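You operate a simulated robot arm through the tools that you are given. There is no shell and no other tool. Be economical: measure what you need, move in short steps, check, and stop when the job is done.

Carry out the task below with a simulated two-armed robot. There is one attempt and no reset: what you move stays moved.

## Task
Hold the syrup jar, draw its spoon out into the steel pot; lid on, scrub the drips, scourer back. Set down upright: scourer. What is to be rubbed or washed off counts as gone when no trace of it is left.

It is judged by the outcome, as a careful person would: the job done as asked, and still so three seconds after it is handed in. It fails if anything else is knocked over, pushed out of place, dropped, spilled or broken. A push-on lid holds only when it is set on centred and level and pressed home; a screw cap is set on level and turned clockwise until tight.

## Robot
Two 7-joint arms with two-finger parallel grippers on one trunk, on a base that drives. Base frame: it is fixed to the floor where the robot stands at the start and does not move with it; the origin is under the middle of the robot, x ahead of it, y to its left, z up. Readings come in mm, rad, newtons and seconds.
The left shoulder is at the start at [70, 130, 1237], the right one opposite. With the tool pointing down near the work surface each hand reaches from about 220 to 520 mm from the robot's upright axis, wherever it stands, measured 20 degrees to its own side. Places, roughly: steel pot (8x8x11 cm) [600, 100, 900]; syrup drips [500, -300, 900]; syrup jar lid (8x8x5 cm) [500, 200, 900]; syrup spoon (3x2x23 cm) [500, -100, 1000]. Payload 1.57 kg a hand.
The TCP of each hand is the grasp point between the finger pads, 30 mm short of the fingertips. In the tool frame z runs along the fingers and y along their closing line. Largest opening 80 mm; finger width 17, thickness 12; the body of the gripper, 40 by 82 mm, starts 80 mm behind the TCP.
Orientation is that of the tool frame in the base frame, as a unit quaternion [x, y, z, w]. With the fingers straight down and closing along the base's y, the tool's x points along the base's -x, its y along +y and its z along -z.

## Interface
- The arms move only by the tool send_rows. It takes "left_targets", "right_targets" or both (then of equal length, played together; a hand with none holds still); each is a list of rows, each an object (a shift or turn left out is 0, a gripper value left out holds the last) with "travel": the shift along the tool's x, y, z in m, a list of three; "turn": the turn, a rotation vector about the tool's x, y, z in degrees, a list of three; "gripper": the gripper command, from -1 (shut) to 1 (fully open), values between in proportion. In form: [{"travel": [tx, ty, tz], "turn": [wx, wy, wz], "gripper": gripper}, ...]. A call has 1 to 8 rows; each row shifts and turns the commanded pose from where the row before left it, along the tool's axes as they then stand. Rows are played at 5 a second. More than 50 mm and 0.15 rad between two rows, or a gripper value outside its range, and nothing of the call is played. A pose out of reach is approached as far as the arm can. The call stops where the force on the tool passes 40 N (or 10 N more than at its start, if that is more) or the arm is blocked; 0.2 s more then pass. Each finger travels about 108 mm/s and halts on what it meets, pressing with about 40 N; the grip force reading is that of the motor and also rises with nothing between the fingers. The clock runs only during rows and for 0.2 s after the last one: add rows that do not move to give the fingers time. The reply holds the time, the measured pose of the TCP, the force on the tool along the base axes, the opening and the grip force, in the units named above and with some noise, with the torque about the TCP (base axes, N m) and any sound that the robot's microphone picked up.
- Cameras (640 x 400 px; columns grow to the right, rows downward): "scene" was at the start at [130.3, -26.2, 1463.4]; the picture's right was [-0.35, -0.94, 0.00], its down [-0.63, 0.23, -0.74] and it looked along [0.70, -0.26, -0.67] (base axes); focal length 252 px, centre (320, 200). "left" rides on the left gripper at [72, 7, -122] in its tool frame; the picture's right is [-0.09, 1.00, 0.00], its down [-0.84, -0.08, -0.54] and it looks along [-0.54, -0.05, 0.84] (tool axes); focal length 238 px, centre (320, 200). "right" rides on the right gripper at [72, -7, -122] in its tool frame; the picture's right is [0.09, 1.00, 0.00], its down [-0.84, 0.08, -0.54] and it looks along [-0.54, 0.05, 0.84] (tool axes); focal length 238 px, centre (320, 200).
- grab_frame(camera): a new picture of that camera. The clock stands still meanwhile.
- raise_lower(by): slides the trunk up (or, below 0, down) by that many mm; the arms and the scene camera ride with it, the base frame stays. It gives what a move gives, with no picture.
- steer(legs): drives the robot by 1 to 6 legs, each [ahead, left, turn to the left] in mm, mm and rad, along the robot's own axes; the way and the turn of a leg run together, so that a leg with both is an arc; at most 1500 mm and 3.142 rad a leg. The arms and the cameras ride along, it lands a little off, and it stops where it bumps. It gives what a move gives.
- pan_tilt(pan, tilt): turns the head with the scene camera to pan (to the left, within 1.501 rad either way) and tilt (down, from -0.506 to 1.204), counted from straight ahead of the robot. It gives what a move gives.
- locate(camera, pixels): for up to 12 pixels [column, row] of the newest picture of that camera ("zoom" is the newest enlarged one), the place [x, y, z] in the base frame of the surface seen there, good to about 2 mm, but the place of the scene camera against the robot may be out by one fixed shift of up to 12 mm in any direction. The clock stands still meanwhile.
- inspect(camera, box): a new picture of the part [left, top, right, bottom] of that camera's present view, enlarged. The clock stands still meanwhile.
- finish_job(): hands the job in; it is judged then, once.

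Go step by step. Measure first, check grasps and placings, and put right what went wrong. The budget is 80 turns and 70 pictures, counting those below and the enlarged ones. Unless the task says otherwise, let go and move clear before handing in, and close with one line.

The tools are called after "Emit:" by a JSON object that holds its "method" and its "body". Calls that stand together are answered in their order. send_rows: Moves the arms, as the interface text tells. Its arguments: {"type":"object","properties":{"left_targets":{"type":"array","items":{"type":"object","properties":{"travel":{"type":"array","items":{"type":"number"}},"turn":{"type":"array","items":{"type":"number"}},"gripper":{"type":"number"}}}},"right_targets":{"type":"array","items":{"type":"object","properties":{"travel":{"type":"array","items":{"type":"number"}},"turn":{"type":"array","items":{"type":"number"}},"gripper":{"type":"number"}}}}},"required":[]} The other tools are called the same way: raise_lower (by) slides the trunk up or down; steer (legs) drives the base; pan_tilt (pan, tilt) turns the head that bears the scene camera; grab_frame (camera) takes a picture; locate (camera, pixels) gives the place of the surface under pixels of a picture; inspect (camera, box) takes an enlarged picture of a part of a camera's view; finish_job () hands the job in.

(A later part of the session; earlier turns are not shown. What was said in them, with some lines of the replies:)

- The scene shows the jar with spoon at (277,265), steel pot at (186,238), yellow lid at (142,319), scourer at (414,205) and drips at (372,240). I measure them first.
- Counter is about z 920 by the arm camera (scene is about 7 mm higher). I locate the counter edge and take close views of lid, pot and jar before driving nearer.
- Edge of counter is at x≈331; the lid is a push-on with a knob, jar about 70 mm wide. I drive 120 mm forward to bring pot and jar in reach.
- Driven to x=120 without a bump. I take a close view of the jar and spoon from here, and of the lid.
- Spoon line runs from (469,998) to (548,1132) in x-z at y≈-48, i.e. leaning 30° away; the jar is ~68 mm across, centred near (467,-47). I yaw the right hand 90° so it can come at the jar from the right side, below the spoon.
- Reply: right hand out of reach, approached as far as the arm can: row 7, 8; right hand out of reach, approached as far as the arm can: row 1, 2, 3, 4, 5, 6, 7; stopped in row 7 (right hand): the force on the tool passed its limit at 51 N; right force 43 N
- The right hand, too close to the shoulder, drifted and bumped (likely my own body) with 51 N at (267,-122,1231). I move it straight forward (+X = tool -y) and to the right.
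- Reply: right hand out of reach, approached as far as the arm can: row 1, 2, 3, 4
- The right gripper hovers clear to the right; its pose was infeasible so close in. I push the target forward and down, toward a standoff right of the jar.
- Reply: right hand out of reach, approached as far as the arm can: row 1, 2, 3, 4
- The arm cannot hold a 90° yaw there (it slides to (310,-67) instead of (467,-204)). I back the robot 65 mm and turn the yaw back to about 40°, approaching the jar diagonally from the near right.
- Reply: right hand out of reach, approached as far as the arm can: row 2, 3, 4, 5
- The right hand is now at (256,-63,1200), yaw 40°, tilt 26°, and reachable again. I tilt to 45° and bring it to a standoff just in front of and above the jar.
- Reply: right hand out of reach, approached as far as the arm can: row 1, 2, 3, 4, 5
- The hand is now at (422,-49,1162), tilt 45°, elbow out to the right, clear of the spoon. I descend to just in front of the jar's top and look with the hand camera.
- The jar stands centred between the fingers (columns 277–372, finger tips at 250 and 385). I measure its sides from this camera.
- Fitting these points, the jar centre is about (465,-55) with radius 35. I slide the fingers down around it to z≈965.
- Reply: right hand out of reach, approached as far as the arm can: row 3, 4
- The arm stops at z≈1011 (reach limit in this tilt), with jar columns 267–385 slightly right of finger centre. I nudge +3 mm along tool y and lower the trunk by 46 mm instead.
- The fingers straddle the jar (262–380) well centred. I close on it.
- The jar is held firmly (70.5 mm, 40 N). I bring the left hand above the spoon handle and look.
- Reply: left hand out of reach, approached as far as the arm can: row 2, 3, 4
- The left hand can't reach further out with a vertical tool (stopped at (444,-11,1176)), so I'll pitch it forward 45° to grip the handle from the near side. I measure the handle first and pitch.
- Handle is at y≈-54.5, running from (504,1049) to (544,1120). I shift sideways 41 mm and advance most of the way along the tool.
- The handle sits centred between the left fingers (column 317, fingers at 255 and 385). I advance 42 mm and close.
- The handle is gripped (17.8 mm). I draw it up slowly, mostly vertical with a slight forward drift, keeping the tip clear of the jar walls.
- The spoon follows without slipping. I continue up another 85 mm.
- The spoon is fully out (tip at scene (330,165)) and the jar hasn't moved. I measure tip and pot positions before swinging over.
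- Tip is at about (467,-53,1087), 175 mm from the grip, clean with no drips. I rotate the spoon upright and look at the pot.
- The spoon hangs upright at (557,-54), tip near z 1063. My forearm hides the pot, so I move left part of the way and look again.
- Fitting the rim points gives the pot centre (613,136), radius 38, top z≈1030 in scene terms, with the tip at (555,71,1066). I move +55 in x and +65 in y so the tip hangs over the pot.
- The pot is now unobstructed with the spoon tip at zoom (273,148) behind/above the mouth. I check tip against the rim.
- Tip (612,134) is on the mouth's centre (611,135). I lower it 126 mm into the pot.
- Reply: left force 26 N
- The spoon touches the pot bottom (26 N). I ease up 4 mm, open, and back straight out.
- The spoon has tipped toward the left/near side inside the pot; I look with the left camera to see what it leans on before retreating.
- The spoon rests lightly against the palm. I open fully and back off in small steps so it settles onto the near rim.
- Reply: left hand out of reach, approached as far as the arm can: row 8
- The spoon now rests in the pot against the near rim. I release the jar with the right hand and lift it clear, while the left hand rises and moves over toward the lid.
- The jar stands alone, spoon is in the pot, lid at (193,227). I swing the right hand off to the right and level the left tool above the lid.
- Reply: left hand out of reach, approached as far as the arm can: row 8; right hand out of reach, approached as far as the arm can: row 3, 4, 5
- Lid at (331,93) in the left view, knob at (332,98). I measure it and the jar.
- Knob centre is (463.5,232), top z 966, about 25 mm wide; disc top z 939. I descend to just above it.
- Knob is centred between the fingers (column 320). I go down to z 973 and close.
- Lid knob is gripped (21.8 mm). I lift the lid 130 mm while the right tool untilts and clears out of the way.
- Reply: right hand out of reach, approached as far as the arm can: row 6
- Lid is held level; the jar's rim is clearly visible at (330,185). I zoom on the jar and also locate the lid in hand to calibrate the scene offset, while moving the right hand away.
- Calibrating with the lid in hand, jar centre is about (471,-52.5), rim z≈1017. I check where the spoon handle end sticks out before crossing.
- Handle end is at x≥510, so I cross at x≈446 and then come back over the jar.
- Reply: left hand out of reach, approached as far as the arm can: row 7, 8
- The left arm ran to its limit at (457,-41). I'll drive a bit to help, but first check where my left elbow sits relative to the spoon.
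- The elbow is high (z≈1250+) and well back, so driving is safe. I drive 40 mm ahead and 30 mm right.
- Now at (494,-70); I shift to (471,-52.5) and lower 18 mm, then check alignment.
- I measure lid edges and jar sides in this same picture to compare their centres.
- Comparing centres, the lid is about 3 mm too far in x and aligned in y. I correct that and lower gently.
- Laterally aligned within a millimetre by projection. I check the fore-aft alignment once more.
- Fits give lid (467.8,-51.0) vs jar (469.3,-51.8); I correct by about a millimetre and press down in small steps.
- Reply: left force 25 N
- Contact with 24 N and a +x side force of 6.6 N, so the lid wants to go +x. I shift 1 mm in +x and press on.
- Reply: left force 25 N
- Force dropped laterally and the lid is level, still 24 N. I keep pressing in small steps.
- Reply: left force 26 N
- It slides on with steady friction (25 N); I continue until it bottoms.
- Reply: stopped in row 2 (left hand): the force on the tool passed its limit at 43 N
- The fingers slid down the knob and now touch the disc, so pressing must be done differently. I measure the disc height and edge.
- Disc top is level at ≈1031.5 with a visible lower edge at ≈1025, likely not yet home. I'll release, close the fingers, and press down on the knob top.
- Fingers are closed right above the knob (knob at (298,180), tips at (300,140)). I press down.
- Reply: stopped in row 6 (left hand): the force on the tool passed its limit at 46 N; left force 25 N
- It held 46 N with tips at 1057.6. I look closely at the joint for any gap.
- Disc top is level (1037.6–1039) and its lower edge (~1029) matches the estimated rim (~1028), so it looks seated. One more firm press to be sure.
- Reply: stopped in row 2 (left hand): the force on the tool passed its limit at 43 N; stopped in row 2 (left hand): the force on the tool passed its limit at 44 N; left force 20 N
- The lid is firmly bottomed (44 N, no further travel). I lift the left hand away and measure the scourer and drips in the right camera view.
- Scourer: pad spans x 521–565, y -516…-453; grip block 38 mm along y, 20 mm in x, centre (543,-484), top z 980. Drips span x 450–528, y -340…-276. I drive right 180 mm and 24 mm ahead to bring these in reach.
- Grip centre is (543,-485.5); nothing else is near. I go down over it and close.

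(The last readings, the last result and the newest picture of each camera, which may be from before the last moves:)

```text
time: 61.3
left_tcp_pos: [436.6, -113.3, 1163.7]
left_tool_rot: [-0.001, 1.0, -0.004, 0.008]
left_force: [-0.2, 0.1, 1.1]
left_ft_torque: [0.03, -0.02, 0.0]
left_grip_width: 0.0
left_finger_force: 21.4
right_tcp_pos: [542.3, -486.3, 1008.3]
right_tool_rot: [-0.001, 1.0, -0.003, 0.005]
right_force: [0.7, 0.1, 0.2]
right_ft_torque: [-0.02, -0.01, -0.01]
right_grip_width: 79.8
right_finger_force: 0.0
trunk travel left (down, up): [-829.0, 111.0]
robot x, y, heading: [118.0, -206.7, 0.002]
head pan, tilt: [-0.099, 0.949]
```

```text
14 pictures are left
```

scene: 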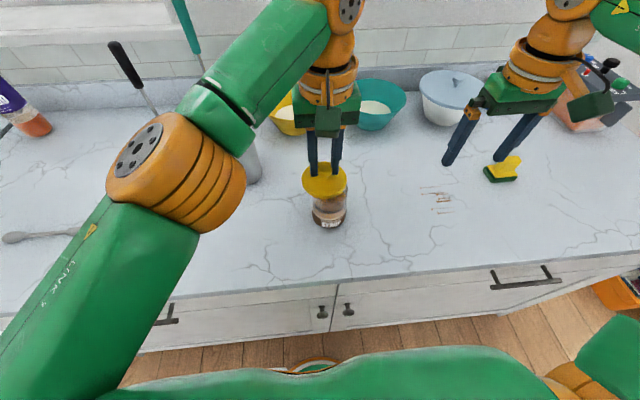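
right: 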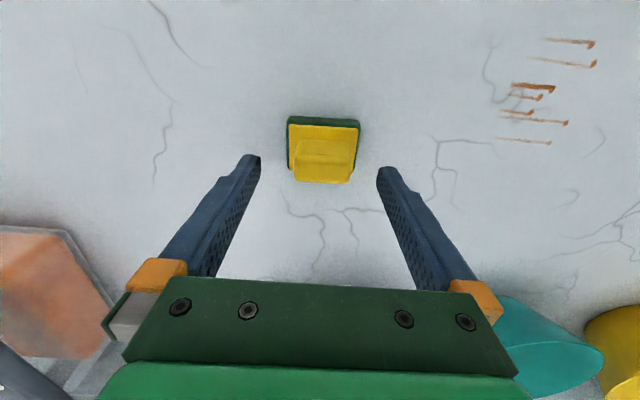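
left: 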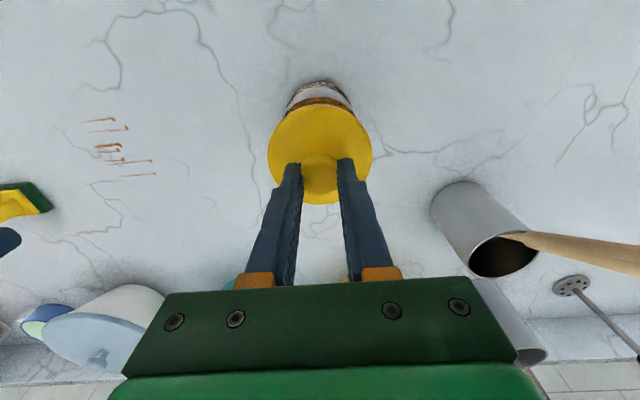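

Centred (grip columns 293–352). I lower 33 mm and close.

Emit:
{"method": "send_rows", "body": {"right_targets": [{"travel": [0, 0, 0.02]}, {"travel": [0, 0, 0.013]}, {"gripper": 0.3}, {"gripper": -0.2}, {"gripper": -0.6}, {"gripper": -0.6}]}}

```text
time: 62.7
left_tcp_pos: [437.2, -113.6, 1162.7]
left_tool_rot: [-0.002, 1.0, -0.004, 0.008]
left_force: [-0.1, -1.1, -1.2]
left_ft_torque: [-0.01, 0.04, -0.01]
left_grip_width: 0.1
left_finger_force: 21.3
right_tcp_pos: [544.1, -489.0, 975.2]
right_tool_rot: [-0.001, 1.0, -0.004, 0.005]
right_force: [0.1, 0.7, 0.2]
right_ft_torque: [0.04, -0.01, 0.01]
right_grip_width: 41.1
right_finger_force: 39.7
trunk travel left (down, up): [-829.0, 111.0]
robot x, y, heading: [119.8, -211.8, -0.004]
head pan, tilt: [-0.099, 0.949]
```

Scourer grip held (41 mm). I lift it 30 mm and carry it over to the far end of the drips.

Emit:
{"method": "send_rows", "body": {"right_targets": [{"gripper": -0.9, "travel": [0, 0, -0.03]}, {"travel": [0.005, 0.042, 0]}, {"travel": [0.005, 0.042, 0]}, {"travel": [0.005, 0.042, 0]}, {"travel": [0.005, 0.042, 0]}, {"travel": [0, 0, 0.02]}, {"travel": [0, 0, 0.008]}, {"travel": [0, 0, 0.003]}]}}

```text
time: 64.5
left_tcp_pos: [436.1, -113.6, 1164.1]
left_tool_rot: [-0.003, 1.0, -0.004, 0.009]
left_force: [0.2, 0.1, 0.1]
left_ft_torque: [-0.02, 0.0, -0.02]
left_grip_width: 0.0
left_finger_force: 20.8
right_tcp_pos: [497.5, -350.5, 982.6]
right_tool_rot: [-0.001, 1.0, -0.002, 0.006]
right_force: [0.4, -0.3, -0.1]
right_ft_torque: [0.02, -0.03, 0.01]
right_grip_width: 40.9
right_finger_force: 40.3
right hand out of reach, approached as far as the arm can: row 4, 5, 6, 8
trunk travel left (down, up): [-829.0, 111.0]
robot x, y, heading: [120.1, -208.9, 0.003]
head pan, tilt: [-0.099, 0.949]
```

The arm's configuration stops it at (497,-350), 8 mm above the counter. I lift, move the hand back right, then drive the base left so the drips lie where the arm reaches freely.

Emit:
{"method": "send_rows", "body": {"right_targets": [{"travel": [0, 0, -0.03]}, {"travel": [0, -0.04, 0]}, {"travel": [0, -0.04, 0]}, {"travel": [0, -0.04, 0]}, {}]}}

Emit:
{"method": "steer", "body": {"legs": [[0, 150, 0]]}}

Emit:
{"method": "send_rows", "body": {"right_targets": [{}, {}]}}

```text
time: 65.7
left_tcp_pos: [436.4, -112.6, 1162.7]
left_tool_rot: [-0.003, 1.0, -0.004, 0.009]
left_force: [-0.2, -0.2, 0.4]
left_ft_torque: [0.0, 0.0, 0.02]
left_grip_width: 0.1
left_finger_force: 21.3
right_tcp_pos: [496.8, -469.6, 1012.0]
right_tool_rot: [-0.001, 1.0, -0.004, 0.005]
right_force: [0.3, -0.3, -1.1]
right_ft_torque: [-0.02, 0.01, -0.01]
right_grip_width: 40.9
right_finger_force: 40.0
trunk travel left (down, up): [-829.0, 111.0]
robot x, y, heading: [119.5, -210.2, 0.003]
head pan, tilt: [-0.099, 0.949]
```

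```text
time: 67.1
left_tcp_pos: [436.2, 34.3, 1163.8]
left_tool_rot: [-0.002, 1.0, -0.003, 0.009]
left_force: [-0.5, -0.5, 0.2]
left_ft_torque: [0.0, 0.0, 0.01]
left_grip_width: 0.0
left_finger_force: 21.0
right_tcp_pos: [496.7, -322.6, 1011.6]
right_tool_rot: [-0.001, 1.0, -0.002, 0.005]
right_force: [-0.5, 1.0, -0.3]
right_ft_torque: [0.02, 0.01, -0.03]
right_grip_width: 41.1
right_finger_force: 39.9
trunk travel left (down, up): [-829.0, 111.0]
robot x, y, heading: [120.4, -56.7, 0.001]
head pan, tilt: [-0.099, 0.949]
```

```text
time: 67.7
left_tcp_pos: [437.3, 35.2, 1163.6]
left_tool_rot: [-0.003, 1.0, -0.003, 0.008]
left_force: [-0.7, 0.0, -0.1]
left_ft_torque: [0.02, -0.02, -0.03]
left_grip_width: 0.0
left_finger_force: 21.5
right_tcp_pos: [495.8, -320.7, 1012.3]
right_tool_rot: [0.0, 1.0, -0.003, 0.006]
right_force: [0.2, -0.8, -0.3]
right_ft_torque: [0.02, 0.01, 0.04]
right_grip_width: 40.8
right_finger_force: 39.9
trunk travel left (down, up): [-829.0, 111.0]
robot x, y, heading: [118.5, -57.7, -0.001]
head pan, tilt: [-0.099, 0.949]
```

Now at (496,-321) with room to move. I lower until it presses and check the force.

Emit:
{"method": "send_rows", "body": {"right_targets": [{"travel": [-0.02, 0, 0.03]}, {"travel": [-0.012, 0, 0.004]}, {"travel": [0, 0, 0.002]}, {"travel": [0, 0, 0.002]}, {"travel": [0, 0, 0.001]}, {}]}}

```text
time: 69.1
left_tcp_pos: [435.2, 36.5, 1163.9]
left_tool_rot: [-0.002, 1.0, -0.004, 0.009]
left_force: [0.1, -0.6, -0.1]
left_ft_torque: [0.01, -0.02, -0.01]
left_grip_width: 0.0
left_finger_force: 21.8
right_tcp_pos: [527.7, -318.8, 975.1]
right_tool_rot: [-0.002, 1.0, -0.003, 0.007]
right_force: [3.1, -2.5, 12.1]
right_ft_torque: [0.25, -0.08, -0.08]
right_grip_width: 41.5
right_finger_force: 40.3
trunk travel left (down, up): [-829.0, 111.0]
robot x, y, heading: [119.7, -61.3, 0.001]
head pan, tilt: [-0.099, 0.949]
```

Pressing with 12 N. I scrub down one lane toward the near edge, shift +22 mm in y, and come back.

Emit:
{"method": "send_rows", "body": {"right_targets": [{"travel": [0.026, 0, 0]}, {"travel": [0.026, 0, 0]}, {"travel": [0.026, 0, 0]}, {"travel": [0, 0.022, 0]}, {"travel": [-0.026, 0, 0]}, {"travel": [-0.026, 0, 0]}, {"travel": [-0.026, 0, 0]}, {}]}}

Emit:
{"method": "send_rows", "body": {"right_targets": [{"travel": [0.026, 0, 0]}, {"travel": [0.026, 0, 0]}, {"travel": [0.026, 0, 0]}, {"travel": [0, -0.026, 0]}, {"travel": [-0.026, 0, 0]}, {"travel": [-0.026, 0, 0]}, {"travel": [-0.026, 0, 0]}, {}]}}

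Emit:
{"method": "inspect", "body": {"camera": "scene", "box": [360, 120, 520, 260]}}

```text
time: 70.9
left_tcp_pos: [436.7, 37.0, 1162.6]
left_tool_rot: [-0.002, 1.0, -0.005, 0.009]
left_force: [-0.3, 0.2, -0.2]
left_ft_torque: [-0.02, 0.01, 0.01]
left_grip_width: 0.0
left_finger_force: 21.0
right_tcp_pos: [527.8, -297.4, 973.4]
right_tool_rot: [-0.001, 1.0, -0.004, 0.005]
right_force: [-1.2, 0.8, 1.8]
right_ft_torque: [0.06, 0.0, 0.03]
right_grip_width: 41.0
right_finger_force: 40.3
trunk travel left (down, up): [-829.0, 111.0]
robot x, y, heading: [120.2, -55.3, 0.001]
head pan, tilt: [-0.099, 0.949]
```

```text
time: 72.7
left_tcp_pos: [436.3, 37.8, 1162.4]
left_tool_rot: [-0.002, 1.0, -0.005, 0.01]
left_force: [-0.6, -0.7, -0.1]
left_ft_torque: [0.01, 0.0, -0.01]
left_grip_width: 0.0
left_finger_force: 21.4
right_tcp_pos: [529.1, -322.3, 973.6]
right_tool_rot: [-0.001, 1.0, -0.004, 0.005]
right_force: [-0.2, -0.7, 0.9]
right_ft_torque: [0.0, -0.01, 0.01]
right_grip_width: 41.1
right_finger_force: 40.0
trunk travel left (down, up): [-829.0, 111.0]
robot x, y, heading: [121.2, -57.9, 0.001]
head pan, tilt: [-0.099, 0.949]
```

```text
2.86 times, centred on (440, 190) of scene
```

zoom: 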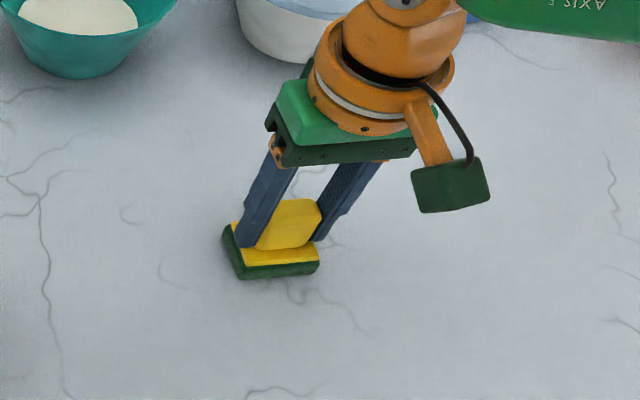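

No drips visible around the scourer, though contact force has fallen to ~1 N. I press 2 mm more and do another full pass, then lift to look.

Emit:
{"method": "send_rows", "body": {"right_targets": [{"travel": [0, 0, 0.002]}, {"travel": [0.027, 0, 0]}, {"travel": [0.027, 0, 0]}, {"travel": [0.027, 0, 0]}, {"travel": [0, 0.028, 0]}, {"travel": [-0.027, 0, 0]}, {"travel": [-0.027, 0, 0]}, {"travel": [-0.027, 0, 0]}]}}

Emit:
{"method": "send_rows", "body": {"right_targets": [{"travel": [0, 0, -0.02]}, {"travel": [0, -0.04, -0.02]}, {"travel": [0, -0.04, 0]}, {"travel": [0, -0.04, 0]}, {"travel": [0, -0.03, 0]}, {}]}}

Emit:
{"method": "inspect", "body": {"camera": "scene", "box": [360, 150, 480, 250]}}

```text
time: 74.5
left_tcp_pos: [436.0, 35.6, 1162.0]
left_tool_rot: [-0.002, 1.0, -0.004, 0.009]
left_force: [-0.3, 0.0, -0.5]
left_ft_torque: [0.02, 0.0, 0.0]
left_grip_width: 0.0
left_finger_force: 21.3
right_tcp_pos: [528.6, -295.6, 971.4]
right_tool_rot: [-0.001, 1.0, -0.004, 0.006]
right_force: [-1.1, -0.3, 1.4]
right_ft_torque: [-0.01, 0.07, 0.05]
right_grip_width: 41.1
right_finger_force: 40.0
trunk travel left (down, up): [-829.0, 111.0]
robot x, y, heading: [119.8, -58.4, 0.006]
head pan, tilt: [-0.099, 0.949]
```

```text
time: 75.9
left_tcp_pos: [436.1, 37.8, 1162.4]
left_tool_rot: [-0.003, 1.0, -0.005, 0.009]
left_force: [-0.1, 0.8, -0.9]
left_ft_torque: [0.01, 0.04, 0.0]
left_grip_width: 0.0
left_finger_force: 21.1
right_tcp_pos: [509.1, -420.4, 1012.1]
right_tool_rot: [0.001, 1.0, -0.005, 0.005]
right_force: [-0.3, -0.5, -0.2]
right_ft_torque: [-0.06, 0.0, 0.0]
right_grip_width: 41.2
right_finger_force: 40.4
right hand out of reach, approached as far as the arm can: row 4, 5
trunk travel left (down, up): [-829.0, 111.0]
robot x, y, heading: [120.0, -58.4, -0.001]
head pan, tilt: [-0.099, 0.949]
```

```text
4.00 times, centred on (420, 200) of scene
```

zoom: 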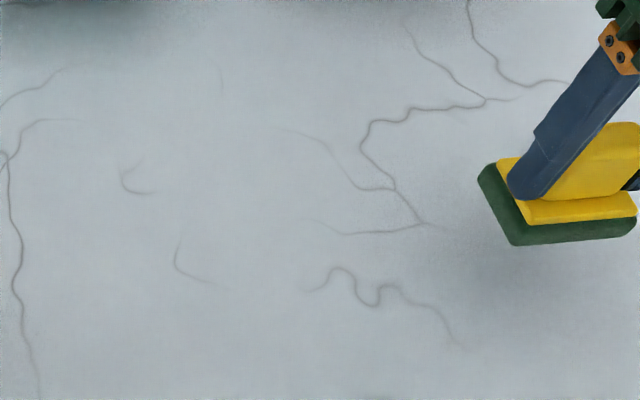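

The area is completely clean. I drive right again to put the scourer back at its place.

Emit:
{"method": "steer", "body": {"legs": [[0, -150, 0]]}}

Emit:
{"method": "send_rows", "body": {"right_targets": [{"travel": [-0.01, 0.02, 0]}, {"travel": [-0.01, 0.02, 0]}, {}]}}

```text
time: 77.3
left_tcp_pos: [436.7, -108.6, 1161.9]
left_tool_rot: [-0.002, 1.0, -0.006, 0.009]
left_force: [0.6, 0.2, 0.3]
left_ft_torque: [-0.01, -0.02, -0.02]
left_grip_width: 0.1
left_finger_force: 20.8
right_tcp_pos: [509.3, -568.0, 1013.5]
right_tool_rot: [0.001, 1.0, -0.006, 0.006]
right_force: [0.0, 0.5, 0.1]
right_ft_torque: [-0.06, -0.03, -0.01]
right_grip_width: 41.0
right_finger_force: 40.4
trunk travel left (down, up): [-829.0, 111.0]
robot x, y, heading: [119.3, -203.2, -0.006]
head pan, tilt: [-0.099, 0.949]
```

```text
time: 78.1
left_tcp_pos: [437.0, -112.9, 1163.9]
left_tool_rot: [-0.003, 1.0, -0.004, 0.008]
left_force: [0.7, 0.0, 1.0]
left_ft_torque: [0.01, 0.0, -0.02]
left_grip_width: 0.0
left_finger_force: 21.0
right_tcp_pos: [530.1, -531.3, 1012.2]
right_tool_rot: [0.001, 1.0, -0.005, 0.006]
right_force: [-0.1, -1.4, -0.2]
right_ft_torque: [0.05, -0.01, 0.0]
right_grip_width: 40.8
right_finger_force: 39.8
trunk travel left (down, up): [-829.0, 111.0]
robot x, y, heading: [116.0, -209.7, -0.002]
head pan, tilt: [-0.099, 0.949]
```

At (530,-531); I move to (543.5,-485.5) and lower to contact.

Emit:
{"method": "send_rows", "body": {"right_targets": [{"travel": [-0.0065, 0.023, 0]}, {"travel": [-0.007, 0.023, 0]}, {"travel": [0, 0, 0.025]}, {"travel": [0, 0, 0.01]}, {"travel": [0, 0, 0.003]}, {"travel": [0, 0, 0.002]}, {}]}}

Emit:
{"method": "grab_frame", "body": {"camera": "right"}}

```text
time: 79.7
left_tcp_pos: [435.8, -112.9, 1162.4]
left_tool_rot: [-0.003, 1.0, -0.004, 0.008]
left_force: [0.0, 0.4, 0.0]
left_ft_torque: [-0.01, 0.01, 0.0]
left_grip_width: 0.0
left_finger_force: 21.5
right_tcp_pos: [543.0, -485.4, 973.1]
right_tool_rot: [0.0, 1.0, -0.005, 0.006]
right_force: [-0.7, 0.5, -0.7]
right_ft_torque: [0.01, -0.01, -0.01]
right_grip_width: 41.1
right_finger_force: 39.6
trunk travel left (down, up): [-829.0, 111.0]
robot x, y, heading: [118.0, -206.5, 0.003]
head pan, tilt: [-0.099, 0.949]
```

```text
11 pictures are left
```

right: 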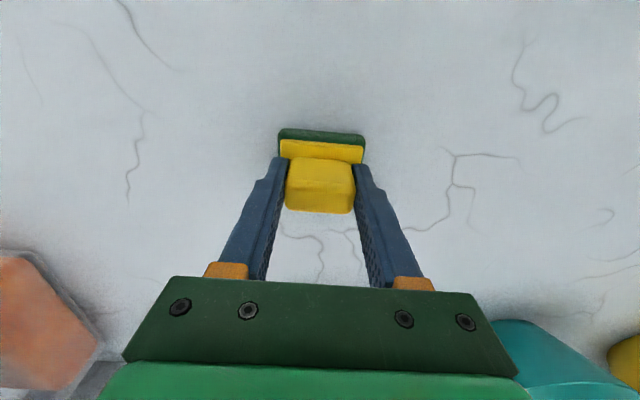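

Not yet in contact (force ~0). I lower 1 mm at a time until touch, then release and rise.

Emit:
{"method": "send_rows", "body": {"right_targets": [{"travel": [0, 0, 0.001]}, {"travel": [0, 0, 0.001]}, {"travel": [0, 0, 0.001]}, {}]}}

```text
time: 80.7
left_tcp_pos: [435.5, -113.2, 1163.0]
left_tool_rot: [-0.003, 1.0, -0.004, 0.01]
left_force: [-0.2, -0.2, -0.7]
left_ft_torque: [-0.01, -0.01, 0.05]
left_grip_width: 0.3
left_finger_force: 21.7
right_tcp_pos: [542.4, -485.2, 971.4]
right_tool_rot: [0.001, 1.0, -0.004, 0.009]
right_force: [6.4, -4.9, 23.7]
right_ft_torque: [0.47, 0.05, -0.14]
right_grip_width: 41.1
right_finger_force: 39.6
trunk travel left (down, up): [-829.0, 111.0]
robot x, y, heading: [118.0, -211.2, -0.001]
head pan, tilt: [-0.099, 0.949]
```

In contact (24 N). I ease 1.5 mm, open, and rise clear.

Emit:
{"method": "send_rows", "body": {"right_targets": [{"travel": [0, 0, -0.0015]}, {"gripper": 0.3}, {"gripper": 0.8}, {"gripper": 0.8}, {"travel": [0, 0, -0.03]}, {"travel": [0, 0, -0.04]}, {"travel": [0, 0, -0.04]}, {}]}}

Emit:
{"method": "grab_frame", "body": {"camera": "right"}}

Emit:
{"method": "pan_tilt", "body": {"pan": 0.1, "tilt": 0.85}}

Emit:
{"method": "grab_frame", "body": {"camera": "scene"}}

```text
time: 82.5
left_tcp_pos: [438.3, -113.4, 1163.8]
left_tool_rot: [-0.003, 1.0, -0.005, 0.008]
left_force: [-0.5, -0.1, 0.3]
left_ft_torque: [-0.03, -0.01, 0.0]
left_grip_width: 0.0
left_finger_force: 21.6
right_tcp_pos: [542.0, -483.6, 1081.5]
right_tool_rot: [0.0, 1.0, -0.005, 0.006]
right_force: [0.7, 0.5, 0.4]
right_ft_torque: [0.0, 0.03, 0.0]
right_grip_width: 71.8
right_finger_force: 0.1
trunk travel left (down, up): [-829.0, 111.0]
robot x, y, heading: [120.5, -207.7, -0.002]
head pan, tilt: [-0.099, 0.949]
```

```text
10 pictures are left
```

right: 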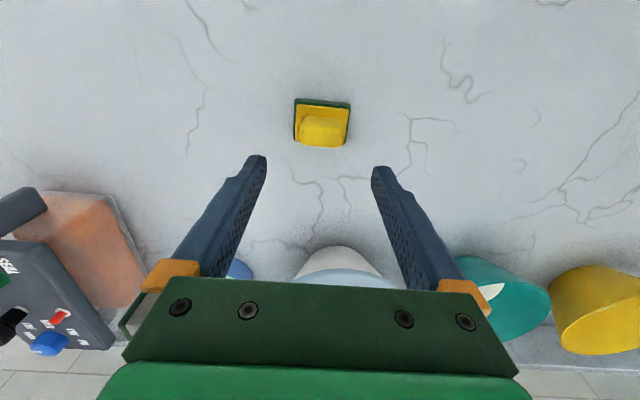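

```text
time: 83.2
left_tcp_pos: [436.3, -112.7, 1162.8]
left_tool_rot: [-0.003, 1.0, -0.004, 0.009]
left_force: [-0.1, -0.2, 0.0]
left_ft_torque: [-0.02, -0.02, 0.05]
left_grip_width: 0.0
left_finger_force: 21.2
right_tcp_pos: [541.3, -484.2, 1081.6]
right_tool_rot: [0.001, 1.0, -0.006, 0.007]
right_force: [0.2, -0.5, -0.1]
right_ft_torque: [-0.01, -0.01, 0.04]
right_grip_width: 71.9
right_finger_force: 0.0
trunk travel left (down, up): [-829.0, 111.0]
robot x, y, heading: [117.9, -208.0, -0.006]
head pan, tilt: [0.099, 0.85]
```

```text
9 pictures are left
```

scene: 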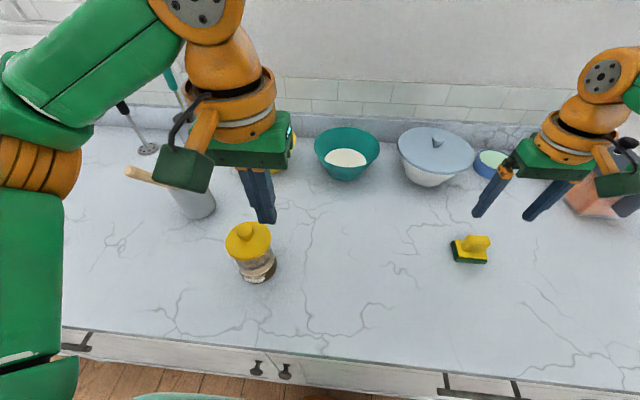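

Scourer is back upright, counter clean. From this more oblique view I check the lid seat.

Emit:
{"method": "inspect", "body": {"camera": "scene", "box": [222, 215, 284, 285]}}

Emit:
{"method": "inspect", "body": {"camera": "left", "box": [300, 60, 500, 200]}}

```text
5.71 times, centred on (253, 250) of scene
```

zoom: 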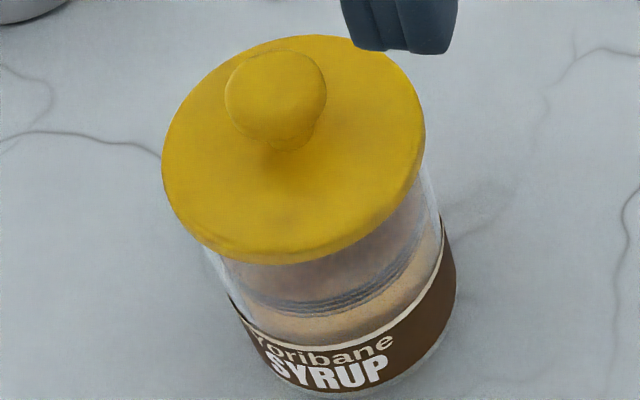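

```text
2.86 times, centred on (400, 130) of left
5 turns are left
```

zoom: 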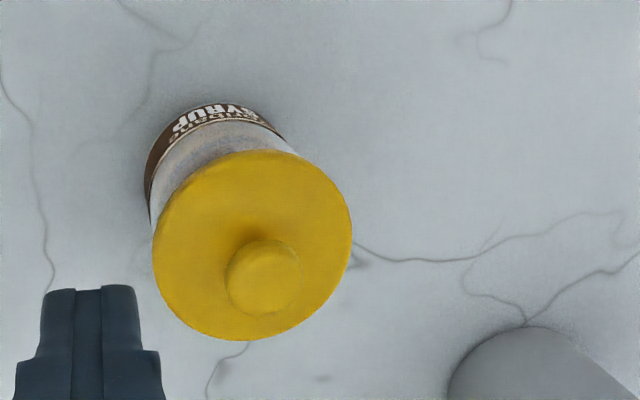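

The lid sits level and centred on the jar, the spoon is in the pot, the counter is clean, and the scourer is upright in its place with both hands clear. I hand it in.

Emit:
{"method": "finish_job", "body": {}}

```text
The job is handed in.
```

I've handed the job in: the spoon is in the steel pot, the lid is pressed onto the syrup jar, the drips are scrubbed off, and the scourer is back upright in its place.
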